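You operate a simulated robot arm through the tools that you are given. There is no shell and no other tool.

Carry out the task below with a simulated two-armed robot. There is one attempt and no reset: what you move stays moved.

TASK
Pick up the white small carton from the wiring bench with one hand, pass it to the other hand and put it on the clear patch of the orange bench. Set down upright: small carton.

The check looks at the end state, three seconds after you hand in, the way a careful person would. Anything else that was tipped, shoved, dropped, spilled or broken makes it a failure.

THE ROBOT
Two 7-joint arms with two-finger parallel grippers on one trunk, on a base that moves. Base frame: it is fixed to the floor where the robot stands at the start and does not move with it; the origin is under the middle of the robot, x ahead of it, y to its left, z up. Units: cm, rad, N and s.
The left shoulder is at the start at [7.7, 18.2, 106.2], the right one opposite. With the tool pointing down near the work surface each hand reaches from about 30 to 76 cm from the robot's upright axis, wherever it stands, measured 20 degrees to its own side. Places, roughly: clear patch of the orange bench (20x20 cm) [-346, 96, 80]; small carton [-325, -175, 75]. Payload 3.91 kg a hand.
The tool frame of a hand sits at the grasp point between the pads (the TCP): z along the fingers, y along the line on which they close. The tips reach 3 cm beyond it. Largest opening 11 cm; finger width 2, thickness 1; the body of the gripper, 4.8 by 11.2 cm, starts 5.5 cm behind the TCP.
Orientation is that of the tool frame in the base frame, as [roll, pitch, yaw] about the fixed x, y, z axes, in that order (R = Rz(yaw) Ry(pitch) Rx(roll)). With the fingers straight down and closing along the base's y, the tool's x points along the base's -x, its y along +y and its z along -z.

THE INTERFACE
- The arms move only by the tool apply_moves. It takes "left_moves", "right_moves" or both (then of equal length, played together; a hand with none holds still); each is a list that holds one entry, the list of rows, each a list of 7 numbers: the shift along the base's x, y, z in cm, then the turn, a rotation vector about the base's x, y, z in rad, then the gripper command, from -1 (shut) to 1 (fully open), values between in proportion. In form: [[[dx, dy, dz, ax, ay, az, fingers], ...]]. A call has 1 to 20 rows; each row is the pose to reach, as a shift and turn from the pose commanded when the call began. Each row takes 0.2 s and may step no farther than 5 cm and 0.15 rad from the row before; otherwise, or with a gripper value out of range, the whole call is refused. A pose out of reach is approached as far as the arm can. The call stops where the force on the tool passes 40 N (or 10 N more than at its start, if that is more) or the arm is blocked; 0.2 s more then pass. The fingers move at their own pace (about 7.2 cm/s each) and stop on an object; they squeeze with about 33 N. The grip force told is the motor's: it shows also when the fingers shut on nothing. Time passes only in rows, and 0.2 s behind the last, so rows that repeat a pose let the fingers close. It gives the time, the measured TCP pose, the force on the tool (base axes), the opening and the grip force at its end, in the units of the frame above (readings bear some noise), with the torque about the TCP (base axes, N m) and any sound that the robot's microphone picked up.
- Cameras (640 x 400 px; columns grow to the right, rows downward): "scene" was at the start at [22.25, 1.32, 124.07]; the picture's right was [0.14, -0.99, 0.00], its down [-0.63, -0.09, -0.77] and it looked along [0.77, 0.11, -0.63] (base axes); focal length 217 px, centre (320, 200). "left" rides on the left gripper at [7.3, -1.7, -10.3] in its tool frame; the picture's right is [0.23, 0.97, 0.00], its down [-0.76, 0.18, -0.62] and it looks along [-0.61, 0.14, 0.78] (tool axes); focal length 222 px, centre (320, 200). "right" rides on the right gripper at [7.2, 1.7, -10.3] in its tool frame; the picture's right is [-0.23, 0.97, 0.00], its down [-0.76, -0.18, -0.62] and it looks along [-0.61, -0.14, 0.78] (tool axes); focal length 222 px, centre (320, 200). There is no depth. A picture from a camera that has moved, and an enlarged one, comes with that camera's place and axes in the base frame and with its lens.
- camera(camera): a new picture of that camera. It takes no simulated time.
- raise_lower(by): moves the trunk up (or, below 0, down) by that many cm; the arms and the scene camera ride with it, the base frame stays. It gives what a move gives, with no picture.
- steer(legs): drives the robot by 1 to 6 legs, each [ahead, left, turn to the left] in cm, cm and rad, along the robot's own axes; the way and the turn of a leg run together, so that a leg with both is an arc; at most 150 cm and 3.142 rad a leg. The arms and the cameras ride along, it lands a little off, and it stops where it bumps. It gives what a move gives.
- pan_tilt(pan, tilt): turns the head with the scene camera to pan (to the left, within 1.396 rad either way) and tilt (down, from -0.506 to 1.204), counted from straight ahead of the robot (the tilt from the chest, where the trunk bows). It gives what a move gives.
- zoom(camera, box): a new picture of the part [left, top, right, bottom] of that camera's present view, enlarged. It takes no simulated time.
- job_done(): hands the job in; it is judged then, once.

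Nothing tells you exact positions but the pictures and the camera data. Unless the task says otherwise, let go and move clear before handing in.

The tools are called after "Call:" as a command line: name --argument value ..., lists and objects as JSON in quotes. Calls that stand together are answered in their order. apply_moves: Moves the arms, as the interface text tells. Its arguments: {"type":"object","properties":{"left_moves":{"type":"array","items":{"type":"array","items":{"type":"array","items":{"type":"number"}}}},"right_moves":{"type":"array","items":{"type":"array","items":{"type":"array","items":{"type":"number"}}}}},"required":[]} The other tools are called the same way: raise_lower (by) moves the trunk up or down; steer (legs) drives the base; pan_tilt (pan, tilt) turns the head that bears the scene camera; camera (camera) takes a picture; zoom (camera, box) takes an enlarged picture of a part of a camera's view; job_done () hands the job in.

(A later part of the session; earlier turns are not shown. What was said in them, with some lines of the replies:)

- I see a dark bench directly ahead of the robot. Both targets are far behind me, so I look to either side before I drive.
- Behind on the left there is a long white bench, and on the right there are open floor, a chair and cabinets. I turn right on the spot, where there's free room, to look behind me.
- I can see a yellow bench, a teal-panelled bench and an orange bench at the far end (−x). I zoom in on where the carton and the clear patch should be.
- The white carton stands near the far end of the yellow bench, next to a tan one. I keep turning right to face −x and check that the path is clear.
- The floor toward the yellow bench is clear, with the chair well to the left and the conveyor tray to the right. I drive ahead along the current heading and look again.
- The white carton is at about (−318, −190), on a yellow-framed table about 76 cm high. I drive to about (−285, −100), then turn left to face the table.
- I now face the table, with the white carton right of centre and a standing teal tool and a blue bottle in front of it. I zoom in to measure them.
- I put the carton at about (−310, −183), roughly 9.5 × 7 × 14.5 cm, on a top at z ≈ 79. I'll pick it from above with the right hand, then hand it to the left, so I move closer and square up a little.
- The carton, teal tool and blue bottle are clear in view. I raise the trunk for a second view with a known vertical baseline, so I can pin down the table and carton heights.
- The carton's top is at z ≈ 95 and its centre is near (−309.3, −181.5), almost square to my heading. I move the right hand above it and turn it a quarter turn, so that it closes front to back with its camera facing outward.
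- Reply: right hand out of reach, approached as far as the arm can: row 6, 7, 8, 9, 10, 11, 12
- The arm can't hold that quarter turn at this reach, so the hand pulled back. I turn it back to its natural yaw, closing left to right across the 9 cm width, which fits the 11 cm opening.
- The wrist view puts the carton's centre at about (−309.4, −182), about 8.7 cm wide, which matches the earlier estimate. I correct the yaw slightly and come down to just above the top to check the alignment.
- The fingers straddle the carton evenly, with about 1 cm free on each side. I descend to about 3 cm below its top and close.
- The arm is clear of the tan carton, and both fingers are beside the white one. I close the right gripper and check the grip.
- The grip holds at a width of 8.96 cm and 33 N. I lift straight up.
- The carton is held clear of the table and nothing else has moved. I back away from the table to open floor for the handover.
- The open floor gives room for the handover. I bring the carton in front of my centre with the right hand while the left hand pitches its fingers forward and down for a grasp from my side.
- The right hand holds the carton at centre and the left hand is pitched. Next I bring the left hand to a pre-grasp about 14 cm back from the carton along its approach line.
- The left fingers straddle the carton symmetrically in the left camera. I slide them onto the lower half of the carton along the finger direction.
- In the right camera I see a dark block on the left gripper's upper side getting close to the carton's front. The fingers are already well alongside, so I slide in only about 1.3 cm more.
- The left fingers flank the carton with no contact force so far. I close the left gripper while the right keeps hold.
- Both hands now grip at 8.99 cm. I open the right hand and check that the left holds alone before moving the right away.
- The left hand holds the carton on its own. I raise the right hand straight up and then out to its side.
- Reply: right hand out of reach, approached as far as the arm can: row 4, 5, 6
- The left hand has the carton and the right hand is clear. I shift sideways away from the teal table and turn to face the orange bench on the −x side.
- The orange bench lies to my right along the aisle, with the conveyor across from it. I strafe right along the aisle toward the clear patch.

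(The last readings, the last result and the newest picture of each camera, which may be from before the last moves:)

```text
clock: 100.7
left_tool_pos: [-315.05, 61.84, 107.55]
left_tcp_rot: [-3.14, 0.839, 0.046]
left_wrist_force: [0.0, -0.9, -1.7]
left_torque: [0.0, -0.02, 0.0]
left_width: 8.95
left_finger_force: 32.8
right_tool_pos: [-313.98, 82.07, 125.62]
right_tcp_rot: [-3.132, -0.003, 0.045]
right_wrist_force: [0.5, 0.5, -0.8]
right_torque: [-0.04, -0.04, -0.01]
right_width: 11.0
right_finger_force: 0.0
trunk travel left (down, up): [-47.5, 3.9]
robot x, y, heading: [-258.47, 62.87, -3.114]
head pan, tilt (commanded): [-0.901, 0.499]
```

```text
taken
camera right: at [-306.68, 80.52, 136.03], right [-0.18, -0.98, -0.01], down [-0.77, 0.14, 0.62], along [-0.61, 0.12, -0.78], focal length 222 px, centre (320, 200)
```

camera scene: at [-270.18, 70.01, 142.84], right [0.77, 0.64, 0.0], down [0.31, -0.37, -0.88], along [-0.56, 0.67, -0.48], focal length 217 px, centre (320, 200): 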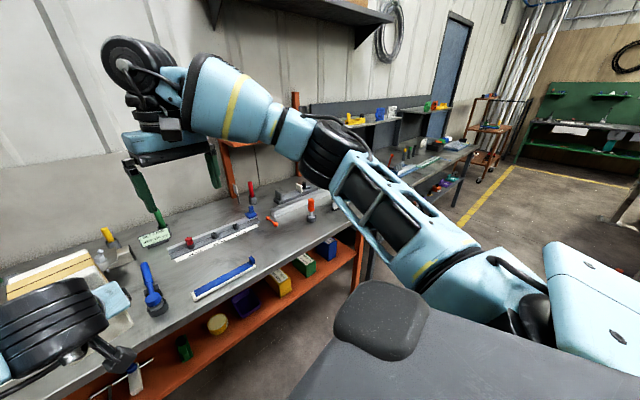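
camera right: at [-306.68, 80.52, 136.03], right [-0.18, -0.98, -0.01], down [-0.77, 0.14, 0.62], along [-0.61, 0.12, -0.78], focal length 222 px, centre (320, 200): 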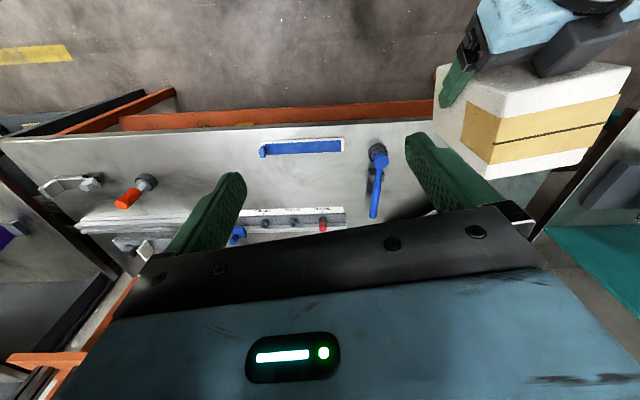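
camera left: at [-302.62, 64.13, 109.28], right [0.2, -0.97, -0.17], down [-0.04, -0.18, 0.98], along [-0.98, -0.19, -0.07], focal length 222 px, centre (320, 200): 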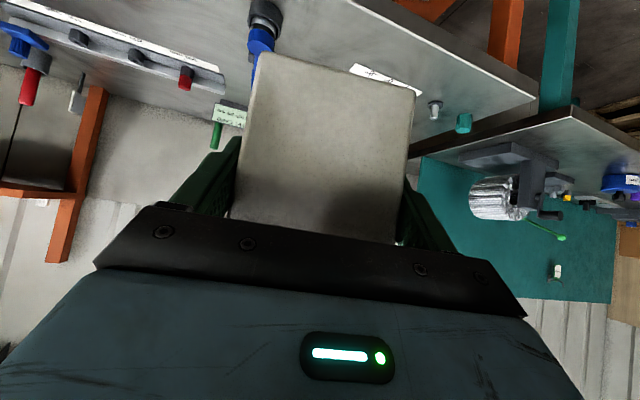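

The clear patch near (−346, 96) is the gap between a blue ruler at the front and a long fixture behind it. I strafe on until the carton lines up with it.

Call:
steer --legs '[[0, -42, 0], [0, 0, -0.03]]'

Call:
pan_tilt --pan 0.0 --tilt 0.6

Call:
camera --camera "scene"

Call:
camera --camera "right"

Call:
camera --camera "left"

```text
clock: 105.3
left_tool_pos: [-316.42, 105.03, 107.57]
left_tcp_rot: [-3.139, 0.838, 0.028]
left_wrist_force: [0.1, 0.8, -2.2]
left_torque: [-0.02, -0.06, -0.01]
left_width: 8.96
left_finger_force: 33.1
right_tool_pos: [-315.06, 125.26, 125.67]
right_tcp_rot: [-3.135, -0.002, 0.027]
right_wrist_force: [0.3, 0.1, 0.7]
right_torque: [0.0, 0.0, 0.0]
right_width: 11.0
right_finger_force: 0.1
trunk travel left (down, up): [-47.5, 3.9]
robot x, y, heading: [-259.41, 104.91, -3.139]
head pan, tilt (commanded): [-0.901, 0.499]
```

```text
clock: 106.5
left_tool_pos: [-316.36, 104.97, 107.66]
left_tcp_rot: [-3.138, 0.84, 0.028]
left_wrist_force: [-0.2, 0.5, -2.1]
left_torque: [-0.02, -0.02, -0.02]
left_width: 8.97
left_finger_force: 32.8
right_tool_pos: [-314.79, 125.33, 125.69]
right_tcp_rot: [-3.135, -0.002, 0.028]
right_wrist_force: [-0.2, 0.0, 1.0]
right_torque: [0.02, 0.02, 0.03]
right_width: 10.99
right_finger_force: 0.0
trunk travel left (down, up): [-47.5, 3.9]
robot x, y, heading: [-259.24, 105.08, -3.136]
head pan, tilt (commanded): [0.0, 0.6]
```

```text
taken
camera scene: at [-274.5, 105.23, 141.94], right [-0.01, 1.0, 0.0], down [0.56, 0.0, -0.83], along [-0.83, -0.01, -0.56], focal length 217 px, centre (320, 200)
```

scene: 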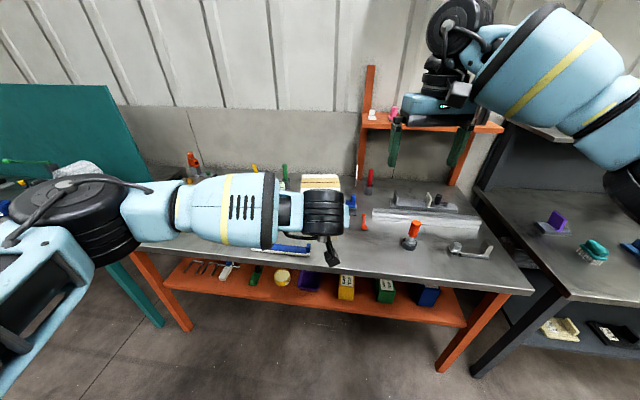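

```text
taken
camera right: at [-307.66, 123.56, 136.03], right [-0.2, -0.98, -0.01], down [-0.77, 0.15, 0.62], along [-0.61, 0.13, -0.78], focal length 222 px, centre (320, 200)
```

right: 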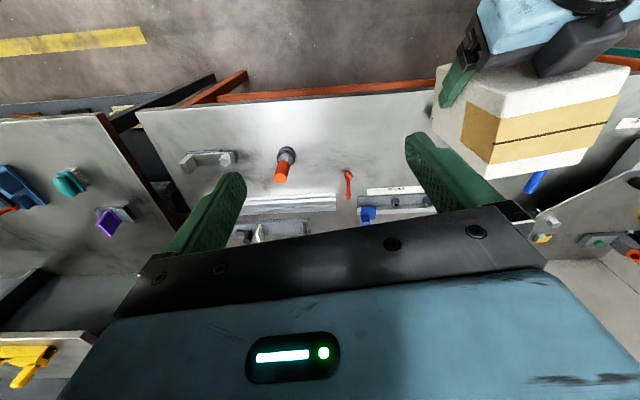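

```text
taken
camera left: at [-303.93, 107.11, 109.28], right [0.18, -0.97, -0.17], down [-0.04, -0.18, 0.98], along [-0.98, -0.17, -0.07], focal length 222 px, centre (320, 200)
```

left: 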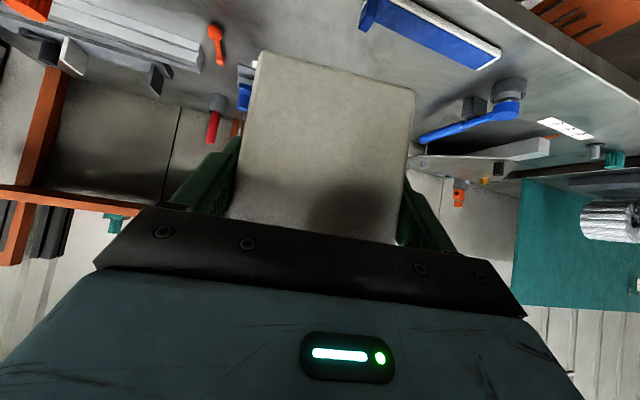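

The patch is a gap about 17 cm deep, from x ≈ −334 to −352 near y 96. I drive a little closer and to the left so the left arm can set the carton at about (−344, 95.5).

Call:
steer --legs '[[14, 9.5, 0]]'

Call:
camera --camera "right"

Call:
camera --camera "left"

Call:
camera --camera "scene"

```text
clock: 108.0
left_tool_pos: [-330.35, 95.39, 107.53]
left_tcp_rot: [-3.14, 0.838, 0.029]
left_wrist_force: [-0.9, -0.2, -2.4]
left_torque: [-0.03, -0.03, 0.0]
left_width: 8.97
left_finger_force: 33.1
right_tool_pos: [-328.97, 115.58, 125.76]
right_tcp_rot: [-3.133, -0.002, 0.027]
right_wrist_force: [0.8, 0.0, -0.1]
right_torque: [-0.03, -0.01, 0.01]
right_width: 10.98
right_finger_force: 0.0
trunk travel left (down, up): [-47.5, 3.9]
robot x, y, heading: [-273.57, 95.2, -3.133]
head pan, tilt (commanded): [0.0, 0.6]
```

```text
taken
camera right: at [-321.72, 113.9, 136.06], right [-0.2, -0.98, -0.01], down [-0.77, 0.15, 0.62], along [-0.61, 0.13, -0.78], focal length 222 px, centre (320, 200)
```

right: 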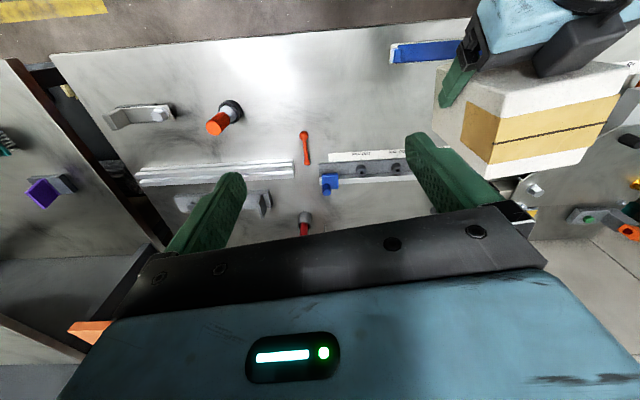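

```text
taken
camera left: at [-317.95, 97.45, 109.3], right [0.18, -0.97, -0.17], down [-0.04, -0.18, 0.98], along [-0.98, -0.17, -0.07], focal length 222 px, centre (320, 200)
```

left: 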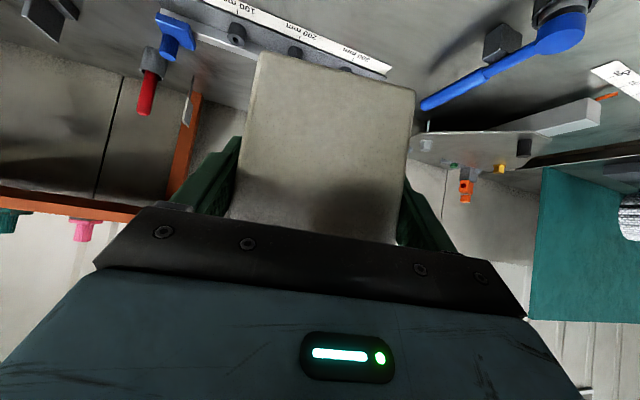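

```text
taken
camera scene: at [-288.54, 95.57, 141.94], right [-0.01, 1.0, 0.0], down [0.56, 0.0, -0.83], along [-0.83, -0.01, -0.56], focal length 217 px, centre (320, 200)
```

scene: 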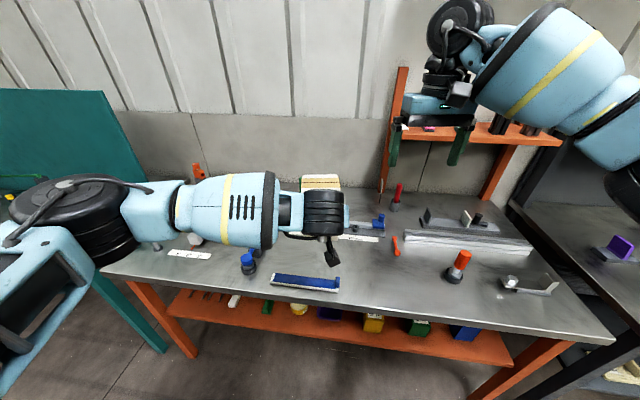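

The left hand holds the carton at z ≈ 107 directly in front of the gap, and the bench's tools there are low. I extend it forward 10.5 cm to sit above the patch.

Call:
apply_moves --left_moves '[[[-2.5, 0.05, 0, 0, 0, 0, -1], [-5, 0.1, 0, 0, 0, 0, -1], [-7.5, 0.15, 0, 0, 0, 0, -1], [-10.4, 0.2, 0, 0, 0, 0, -1], [-10.4, 0.2, 0, 0, 0, 0, -1]]]'

Call:
camera --camera "right"

Call:
camera --camera "left"

Call:
camera --camera "scene"

```text
clock: 109.2
left_tool_pos: [-340.6, 95.41, 107.41]
left_tcp_rot: [3.141, 0.838, 0.029]
left_wrist_force: [0.2, 0.2, -2.6]
left_torque: [0.02, -0.05, 0.0]
left_width: 8.98
left_finger_force: 33.8
right_tool_pos: [-328.89, 115.6, 125.7]
right_tcp_rot: [-3.135, -0.002, 0.027]
right_wrist_force: [-0.4, 0.2, -1.0]
right_torque: [0.02, 0.0, 0.0]
right_width: 11.02
right_finger_force: 0.1
trunk travel left (down, up): [-47.5, 3.9]
robot x, y, heading: [-273.47, 95.82, -3.141]
head pan, tilt (commanded): [0.0, 0.6]
```

```text
taken
camera right: at [-321.71, 113.86, 136.06], right [-0.2, -0.98, -0.01], down [-0.77, 0.15, 0.62], along [-0.61, 0.13, -0.78], focal length 222 px, centre (320, 200)
```

right: 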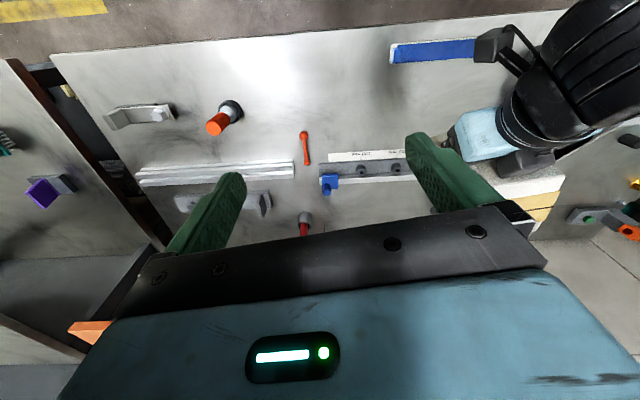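

```text
taken
camera left: at [-328.11, 97.54, 109.13], right [0.18, -0.97, -0.17], down [-0.04, -0.18, 0.98], along [-0.98, -0.17, -0.07], focal length 222 px, centre (320, 200)
```

left: 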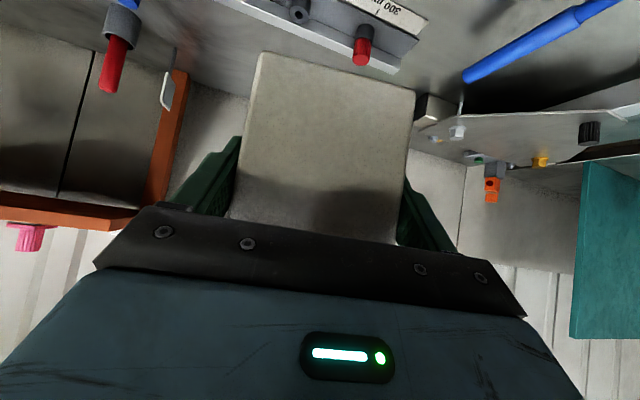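

```text
taken
camera scene: at [-288.53, 95.54, 141.94], right [-0.01, 1.0, 0.0], down [0.56, 0.01, -0.83], along [-0.83, -0.01, -0.56], focal length 217 px, centre (320, 200)
```

scene: 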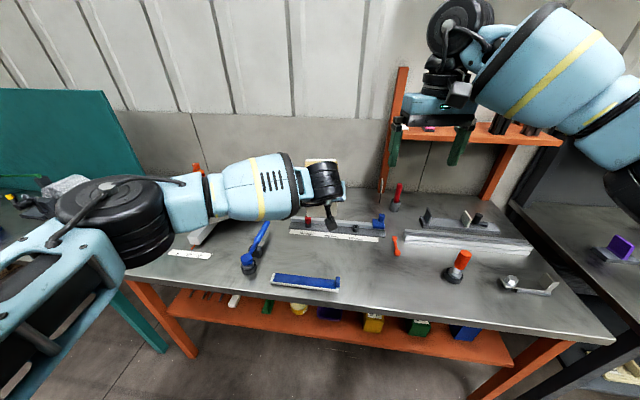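

The gap is visible now, and the carton is centred above it at x ≈ −344, y ≈ 95.5. I lower it most of the way and then check.

Call:
apply_moves --left_moves '[[[0, 0, -2, 0, 0, 0, -1], [0, 0, -4, 0, 0, 0, -1], [0, 0, -6, 0, 0, 0, -1], [0, 0, -8, 0, 0, 0, -1], [0, 0, -10, 0, 0, 0, -1], [0, 0, -12, 0, 0, 0, -1], [0, 0, -14, 0, 0, 0, -1], [0, 0, -15.5, 0, 0, 0, -1], [0, 0, -15.5, 0, 0, 0, -1]]]'

Call:
camera --camera "right"

Call:
camera --camera "left"

Call:
camera --camera "scene"

```text
clock: 111.2
left_tool_pos: [-340.59, 95.52, 92.08]
left_tcp_rot: [-3.14, 0.837, 0.028]
left_wrist_force: [-0.3, 0.0, -1.8]
left_torque: [-0.01, -0.03, 0.01]
left_width: 8.97
left_finger_force: 32.9
right_tool_pos: [-328.9, 115.54, 125.8]
right_tcp_rot: [-3.134, -0.001, 0.026]
right_wrist_force: [0.3, -0.6, -0.7]
right_torque: [0.02, 0.0, -0.01]
right_width: 10.99
right_finger_force: 0.0
trunk travel left (down, up): [-47.5, 3.9]
robot x, y, heading: [-273.48, 95.45, -3.129]
head pan, tilt (commanded): [0.0, 0.6]
```

```text
taken
camera right: at [-321.73, 113.89, 136.06], right [-0.2, -0.98, -0.01], down [-0.77, 0.15, 0.62], along [-0.61, 0.13, -0.78], focal length 222 px, centre (320, 200)
```

right: 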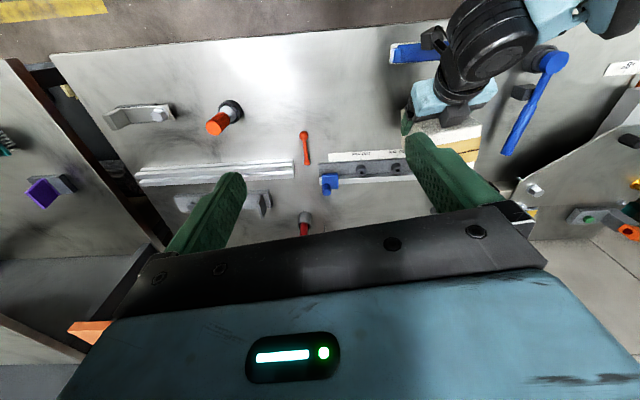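

```text
taken
camera left: at [-328.22, 97.69, 93.74], right [0.18, -0.97, -0.17], down [-0.04, -0.18, 0.98], along [-0.98, -0.17, -0.07], focal length 222 px, centre (320, 200)
```

left: 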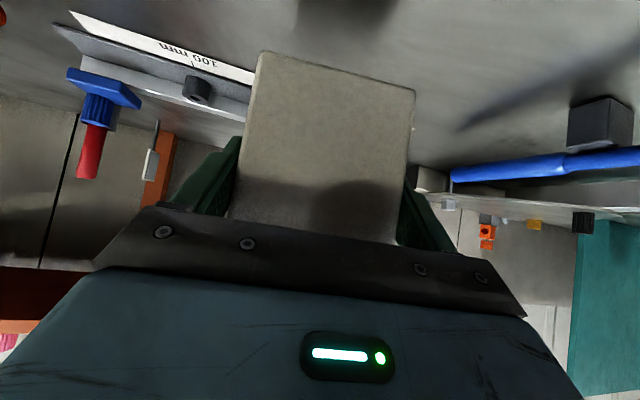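

```text
taken
camera scene: at [-288.55, 95.56, 141.94], right [-0.01, 1.0, 0.0], down [0.56, 0.0, -0.83], along [-0.82, -0.01, -0.56], focal length 217 px, centre (320, 200)
```

scene: 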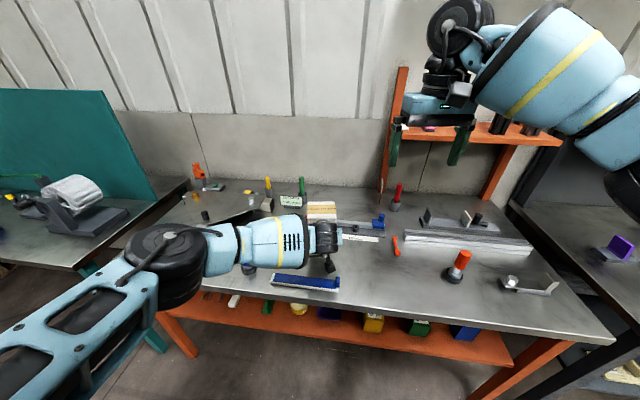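

The bottom of the carton is about 5.5 cm above the bench and everything around it is clear. I lower another 4 cm, then go in small steps and watch the force.

Call:
apply_moves --left_moves '[[[0, 0, -1, 0, 0, 0, -1], [0, 0, -2, 0, 0, 0, -1], [0, 0, -3, 0, 0, 0, -1], [0, 0, -3.8, 0, 0, 0, -1], [0, 0, -3.8, 0, 0, 0, -1]]]'

Call:
camera --camera "left"

Call:
zoom --camera "right" --box '[340, 0, 640, 190]'

Call:
zoom --camera "scene" --box '[120, 170, 440, 370]'

```text
clock: 112.4
left_tool_pos: [-340.97, 95.56, 88.2]
left_tcp_rot: [-3.138, 0.838, 0.028]
left_wrist_force: [-0.1, 0.4, -1.9]
left_torque: [-0.03, -0.07, -0.01]
left_width: 8.98
left_finger_force: 33.0
right_tool_pos: [-328.97, 115.59, 125.68]
right_tcp_rot: [-3.133, -0.001, 0.024]
right_wrist_force: [0.4, 0.0, -0.2]
right_torque: [-0.02, -0.01, -0.01]
right_width: 10.99
right_finger_force: 0.0
trunk travel left (down, up): [-47.5, 3.9]
robot x, y, heading: [-273.7, 95.36, -3.131]
head pan, tilt (commanded): [0.0, 0.6]
```

```text
taken
camera left: at [-328.43, 97.68, 89.89], right [0.18, -0.97, -0.17], down [-0.04, -0.18, 0.98], along [-0.98, -0.17, -0.07], focal length 222 px, centre (320, 200)
```

left: 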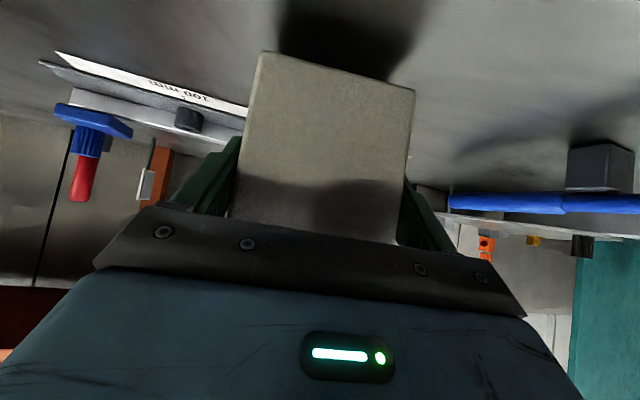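

```text
2.11 times, centred on (490, 95) of right
camera zoom: at [-321.73, 113.89, 136.05], right [-0.2, -0.98, -0.01], down [-0.77, 0.15, 0.62], along [-0.61, 0.13, -0.78], focal length 468 px, centre (-38, 421)
```

zoom: 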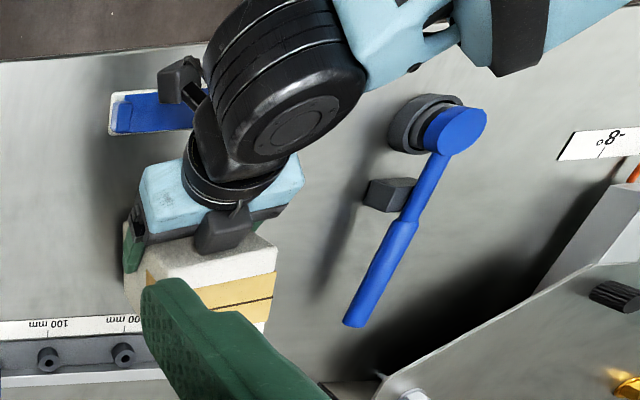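

```text
2.00 times, centred on (280, 270) of scene
camera zoom: at [-288.56, 95.56, 141.94], right [-0.01, 1.0, 0.0], down [0.56, 0.0, -0.83], along [-0.82, -0.01, -0.57], focal length 435 px, centre (400, 60)
```

zoom: 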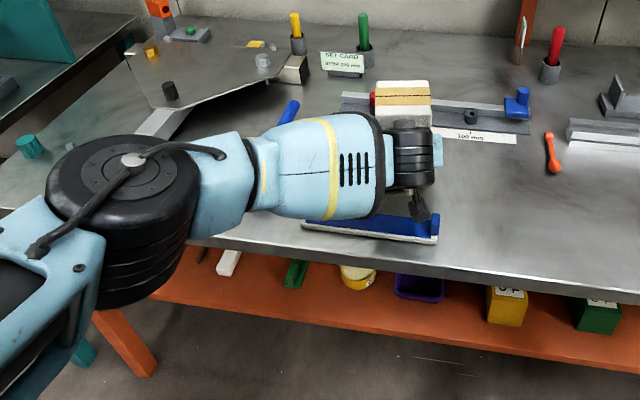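

Call:
apply_moves --left_moves '[[[0, 0, -0.4, 0, 0, 0, -1], [0, 0, -0.8, 0, 0, 0, -1], [0, 0, -0.8, 0, 0, 0, -1]]]'

Call:
zoom --camera "left" --box '[220, 0, 440, 138]'

```text
clock: 113.2
left_tool_pos: [-340.95, 95.55, 87.6]
left_tcp_rot: [-3.142, 0.838, 0.027]
left_wrist_force: [0.0, -0.7, -1.6]
left_torque: [0.02, -0.09, -0.02]
left_width: 8.98
left_finger_force: 32.9
right_tool_pos: [-328.99, 115.53, 125.81]
right_tcp_rot: [-3.135, -0.002, 0.025]
right_wrist_force: [-0.3, -0.1, 0.0]
right_torque: [0.0, 0.01, 0.02]
right_width: 11.01
right_finger_force: 0.1
trunk travel left (down, up): [-47.5, 3.9]
robot x, y, heading: [-273.71, 95.87, -3.135]
head pan, tilt (commanded): [0.0, 0.6]
```

```text
2.90 times, centred on (330, 69) of left
camera zoom: at [-328.49, 97.65, 89.24], right [0.18, -0.97, -0.17], down [-0.04, -0.18, 0.98], along [-0.98, -0.17, -0.07], focal length 644 px, centre (291, 580)
```

zoom: 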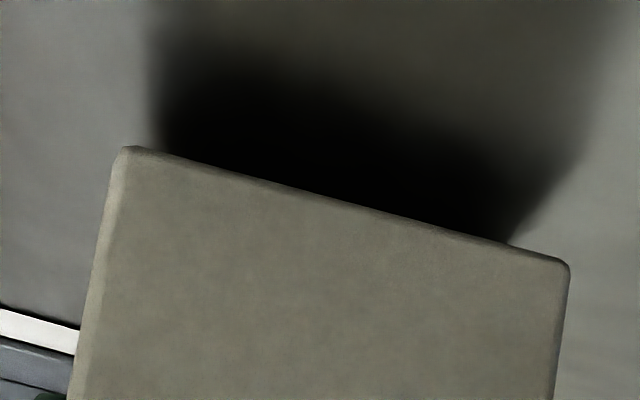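

No contact yet, and the shadow is closing under the carton. I keep lowering in small steps.

Call:
apply_moves --left_moves '[[[0, 0, -0.3, 0, 0, 0, -1], [0, 0, -0.6, 0, 0, 0, -1], [0, 0, -0.6, 0, 0, 0, -1]]]'

Call:
zoom --camera "left" --box '[220, 0, 440, 138]'

```text
clock: 114.0
left_tool_pos: [-340.75, 95.6, 87.02]
left_tcp_rot: [-3.14, 0.837, 0.028]
left_wrist_force: [0.1, 0.0, -2.1]
left_torque: [0.01, -0.06, 0.01]
left_width: 8.99
left_finger_force: 32.6
right_tool_pos: [-328.96, 115.69, 125.77]
right_tcp_rot: [-3.135, -0.001, 0.024]
right_wrist_force: [0.6, 0.0, 0.2]
right_torque: [0.01, -0.02, -0.01]
right_width: 10.97
right_finger_force: 0.0
trunk travel left (down, up): [-47.5, 3.9]
robot x, y, heading: [-273.51, 95.79, -3.135]
head pan, tilt (commanded): [0.0, 0.6]
```

```text
2.90 times, centred on (330, 69) of left
camera zoom: at [-328.38, 97.61, 88.65], right [0.18, -0.97, -0.17], down [-0.04, -0.18, 0.98], along [-0.98, -0.17, -0.07], focal length 644 px, centre (291, 580)
```

zoom: 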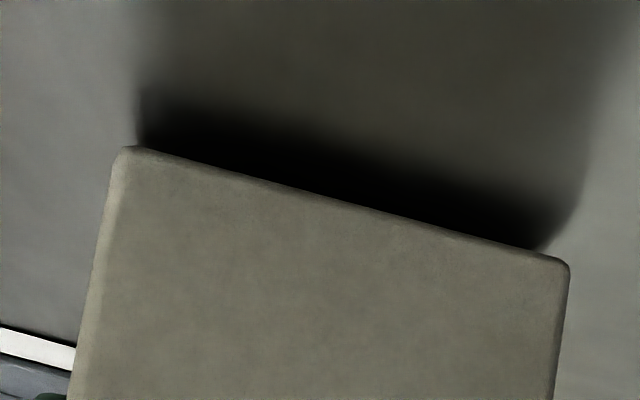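

Call:
apply_moves --left_moves '[[[0, 0, -0.2, 0, 0, 0, -1], [0, 0, -0.4, 0, 0, 0, -1], [0, 0, -0.4, 0, 0, 0, -1]]]'

Call:
zoom --camera "left" --box '[220, 0, 440, 138]'

```text
clock: 114.8
left_tool_pos: [-340.7, 95.55, 86.55]
left_tcp_rot: [-3.141, 0.838, 0.028]
left_wrist_force: [-0.1, 0.9, 0.2]
left_torque: [-0.03, 0.07, -0.02]
left_width: 8.98
left_finger_force: 32.6
right_tool_pos: [-329.06, 115.68, 125.73]
right_tcp_rot: [-3.135, -0.002, 0.027]
right_wrist_force: [0.6, -0.1, -0.3]
right_torque: [0.0, 0.04, 0.0]
right_width: 11.0
right_finger_force: 0.0
trunk travel left (down, up): [-47.5, 3.9]
robot x, y, heading: [-273.72, 95.4, -3.133]
head pan, tilt (commanded): [0.0, 0.6]
```

```text
2.90 times, centred on (330, 69) of left
camera zoom: at [-328.33, 97.6, 88.24], right [0.18, -0.97, -0.17], down [-0.04, -0.18, 0.98], along [-0.98, -0.17, -0.07], focal length 644 px, centre (291, 580)
```

zoom: 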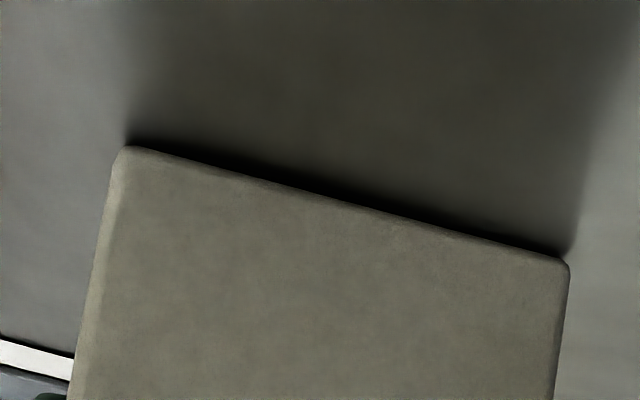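

The force rose from −2 N to about 0, so the bench is starting to carry the carton. One more small step to confirm.

Call:
apply_moves --left_moves '[[[0, 0, -0.15, 0, 0, 0, -1], [0, 0, -0.15, 0, 0, 0, -1]]]'

Call:
zoom --camera "left" --box '[220, 0, 440, 138]'

```text
clock: 115.4
left_tool_pos: [-340.74, 95.44, 86.44]
left_tcp_rot: [-3.14, 0.838, 0.028]
left_wrist_force: [-0.8, 0.4, 4.1]
left_torque: [-0.26, 0.37, -0.03]
left_width: 8.98
left_finger_force: 32.8
right_tool_pos: [-328.88, 115.57, 125.67]
right_tcp_rot: [-3.135, 0.0, 0.026]
right_wrist_force: [0.2, -0.1, 1.1]
right_torque: [0.0, -0.02, 0.03]
right_width: 11.0
right_finger_force: 0.1
trunk travel left (down, up): [-47.5, 3.9]
robot x, y, heading: [-273.3, 95.49, -3.134]
head pan, tilt (commanded): [0.0, 0.6]
```

```text
2.90 times, centred on (330, 69) of left
camera zoom: at [-328.31, 97.6, 88.19], right [0.18, -0.97, -0.17], down [-0.04, -0.18, 0.98], along [-0.98, -0.17, -0.07], focal length 644 px, centre (291, 580)
```

zoom: 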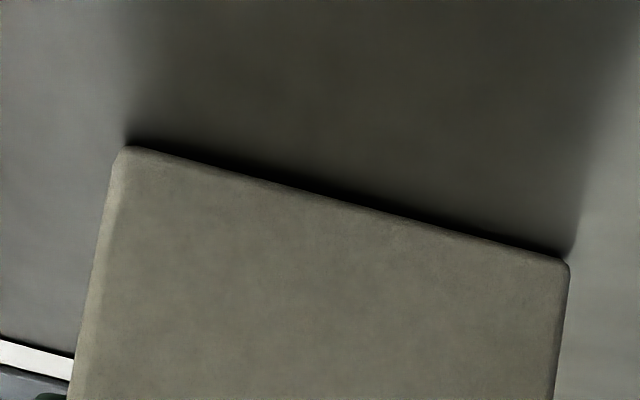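

The carton stands on the bench with +4 N of support. I open the left fingers slowly in place.

Call:
apply_moves --left_moves '[[[0, 0, 0, 0, 0, 0, 0.68], [0, 0, 0, 0, 0, 0, 0.75], [0, 0, 0, 0, 0, 0, 0.9], [0, 0, 0, 0, 0, 0, 1], [0, 0, 0, 0, 0, 0, 1]]]'

Call:
camera --camera "left"

Call:
zoom --camera "right" --box '[340, 0, 640, 190]'

```text
clock: 116.6
left_tool_pos: [-340.79, 95.48, 86.44]
left_tcp_rot: [-3.14, 0.839, 0.028]
left_wrist_force: [0.1, 0.2, 0.5]
left_torque: [0.03, -0.01, 0.01]
left_width: 11.01
left_finger_force: 0.1
right_tool_pos: [-328.96, 115.63, 125.76]
right_tcp_rot: [-3.134, -0.004, 0.026]
right_wrist_force: [-0.8, 0.2, 0.1]
right_torque: [0.01, 0.0, 0.01]
right_width: 11.0
right_finger_force: 0.1
trunk travel left (down, up): [-47.5, 3.9]
robot x, y, heading: [-273.49, 95.49, -3.134]
head pan, tilt (commanded): [0.0, 0.6]
```

```text
taken
camera left: at [-328.29, 97.58, 88.09], right [0.18, -0.97, -0.17], down [-0.04, -0.18, 0.98], along [-0.98, -0.17, -0.07], focal length 222 px, centre (320, 200)
```

left: 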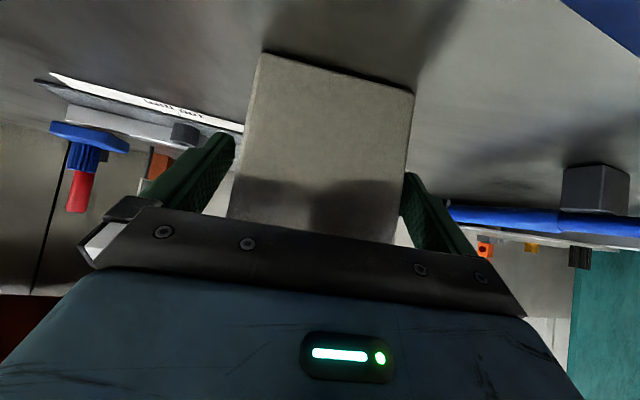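

```text
2.11 times, centred on (490, 95) of right
camera zoom: at [-321.72, 113.89, 136.05], right [-0.2, -0.98, -0.01], down [-0.77, 0.15, 0.62], along [-0.61, 0.13, -0.78], focal length 468 px, centre (-38, 421)
```

zoom: 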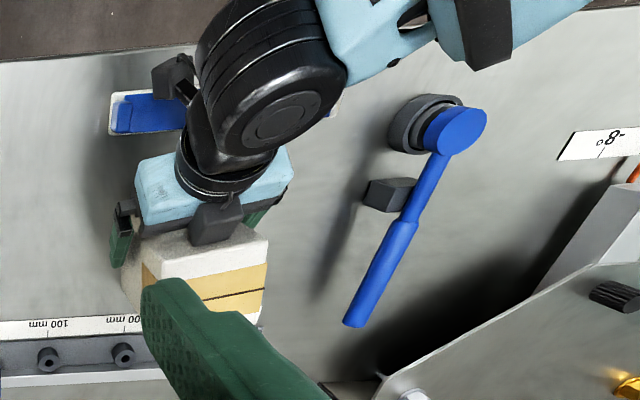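

The carton stands free and upright with the fingers fully open. I back the left hand out along its fingers, backward and upward.

Call:
apply_moves --left_moves '[[[0.75, 0.02, 0.67, 0, 0, 0, 1], [2.2, 0.06, 2.0, 0, 0, 0, 1], [4.4, 0.12, 4.0, 0, 0, 0, 1], [6.7, 0.19, 6.0, 0, 0, 0, 1], [8.9, 0.25, 8.0, 0, 0, 0, 1], [11.9, 0.33, 10.7, 0, 0, 0, 1], [13.9, 0.4, 13.5, 0, 0, 0, 1], [13.9, 0.4, 17, 0, 0, 0, 1], [13.9, 0.4, 20, 0, 0, 0, 1], [13.9, 0.4, 20, 0, 0, 0, 1]]]'

Call:
camera --camera "left"

Call:
camera --camera "right"

Call:
camera --camera "scene"

```text
clock: 118.8
left_tool_pos: [-326.63, 95.99, 106.26]
left_tcp_rot: [3.142, 0.838, 0.026]
left_wrist_force: [0.0, -0.9, -0.2]
left_torque: [-0.01, 0.0, 0.01]
left_width: 11.0
left_finger_force: 0.1
right_tool_pos: [-328.95, 115.61, 125.72]
right_tcp_rot: [-3.135, -0.001, 0.028]
right_wrist_force: [-0.7, 0.3, 0.0]
right_torque: [0.01, -0.01, 0.0]
right_width: 11.02
right_finger_force: 0.2
trunk travel left (down, up): [-47.5, 3.9]
robot x, y, heading: [-273.33, 95.53, -3.134]
head pan, tilt (commanded): [0.0, 0.6]
```

```text
taken
camera left: at [-314.31, 98.01, 107.95], right [0.18, -0.97, -0.17], down [-0.04, -0.18, 0.98], along [-0.98, -0.17, -0.07], focal length 222 px, centre (320, 200)
```

left: 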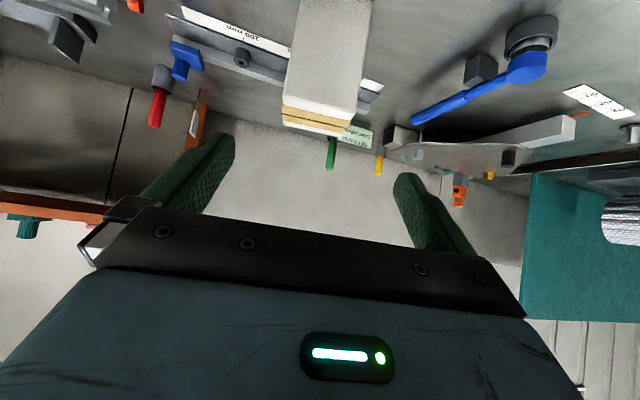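

```text
taken
camera right: at [-321.75, 113.89, 136.03], right [-0.2, -0.98, -0.01], down [-0.77, 0.15, 0.62], along [-0.61, 0.13, -0.78], focal length 222 px, centre (320, 200)
```

right: 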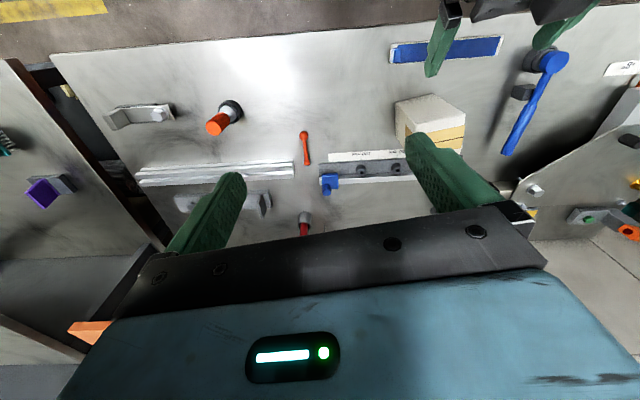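

```text
taken
camera scene: at [-288.57, 95.56, 141.93], right [-0.01, 1.0, 0.0], down [0.57, 0.0, -0.82], along [-0.82, -0.01, -0.57], focal length 217 px, centre (320, 200)
```

scene: 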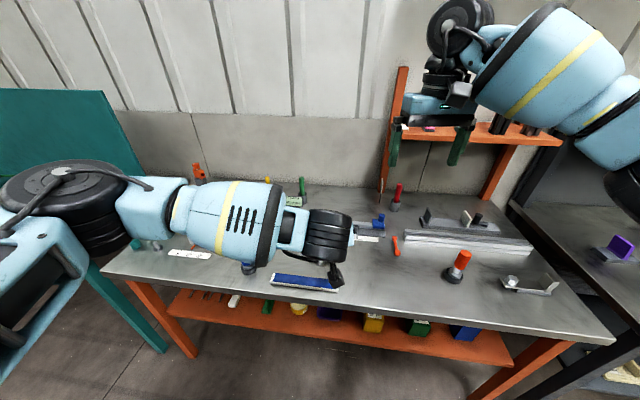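

The carton stands upright in the gap. I back the robot away a little so both hands are clear, and take a last look.

Call:
steer --legs '[[-22, 0, 0]]'

Call:
pan_tilt --pan -0.05 --tilt 0.5

Call:
camera --camera "scene"

Call:
zoom --camera "right" --box '[320, 0, 640, 200]'

Call:
camera --camera "left"

```text
clock: 120.5
left_tool_pos: [-304.7, 96.23, 106.25]
left_tcp_rot: [-3.139, 0.839, 0.026]
left_wrist_force: [0.3, 1.0, 0.2]
left_torque: [-0.01, 0.0, -0.01]
left_width: 10.99
left_finger_force: 0.0
right_tool_pos: [-306.7, 115.9, 125.62]
right_tcp_rot: [-3.133, -0.001, 0.024]
right_wrist_force: [-1.1, -0.9, -0.4]
right_torque: [-0.02, -0.01, 0.01]
right_width: 10.99
right_finger_force: 0.1
trunk travel left (down, up): [-47.5, 3.9]
robot x, y, heading: [-251.56, 96.14, -3.137]
head pan, tilt (commanded): [0.0, 0.6]
```

```text
clock: 121.2
left_tool_pos: [-304.64, 96.2, 106.26]
left_tcp_rot: [-3.139, 0.839, 0.025]
left_wrist_force: [0.7, 0.3, -0.7]
left_torque: [0.02, 0.01, 0.01]
left_width: 10.98
left_finger_force: 0.0
right_tool_pos: [-306.65, 116.01, 125.76]
right_tcp_rot: [-3.134, -0.003, 0.026]
right_wrist_force: [-0.5, -0.4, -1.1]
right_torque: [0.0, 0.0, -0.01]
right_width: 11.0
right_finger_force: 0.1
trunk travel left (down, up): [-47.5, 3.9]
robot x, y, heading: [-251.49, 95.6, -3.132]
head pan, tilt (commanded): [-0.051, 0.499]
```

```text
taken
camera scene: at [-266.61, 96.22, 142.85], right [0.04, 1.0, 0.0], down [0.48, -0.02, -0.88], along [-0.88, 0.04, -0.48], focal length 217 px, centre (320, 200)
```

scene: 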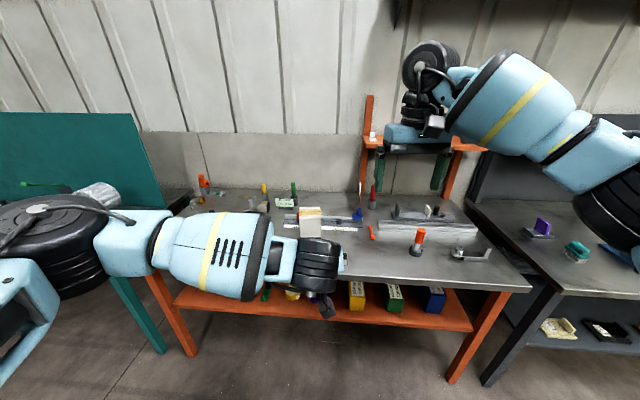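

```text
2.00 times, centred on (480, 100) of right
camera zoom: at [-299.49, 114.19, 136.06], right [-0.2, -0.98, -0.01], down [-0.77, 0.16, 0.62], along [-0.61, 0.13, -0.78], focal length 444 px, centre (0, 400)
```

zoom: 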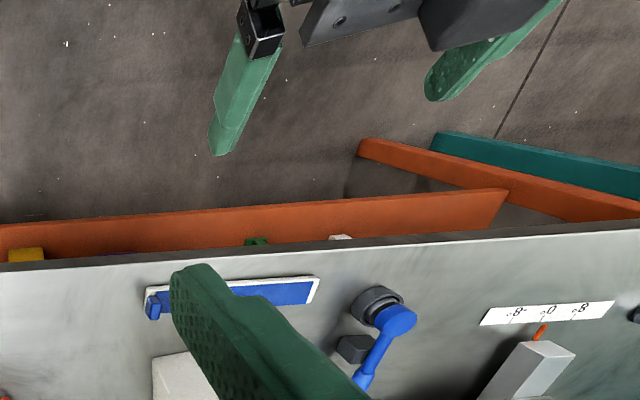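

```text
taken
camera left: at [-292.14, 98.29, 107.96], right [0.18, -0.97, -0.17], down [-0.04, -0.18, 0.98], along [-0.98, -0.17, -0.07], focal length 222 px, centre (320, 200)
```

left: 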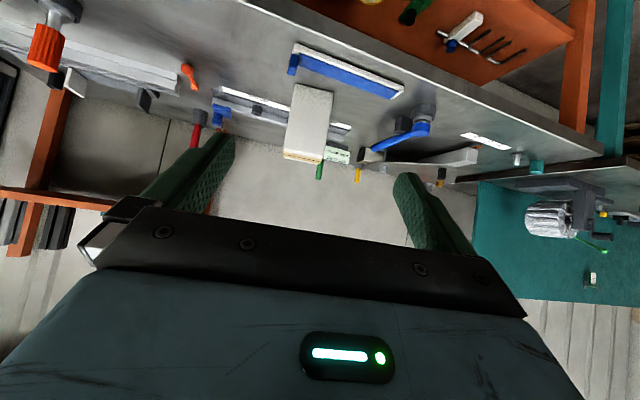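

The white carton stands upright between the ruler and the fixture, at about (−344, 95.5) on the clear patch. Both hands are empty and clear, and I see nothing else disturbed in the pictures, so I hand in.

Call:
job_done

```text
The job is handed in.
```

The white carton is standing upright on the clear patch of the orange bench, at about (−344, 95.5). That is 1 to 2 cm from the given spot.

I picked it up from the wiring bench with the right hand and passed it to the left in open floor space. The left hand then lowered it until the bench took its weight and let go. Both grippers are open and clear, and the robot has backed away.

In the pictures I took, nothing else on either bench was tipped or moved. My last look at the wiring bench was just after the handover, before I drove to the orange bench.
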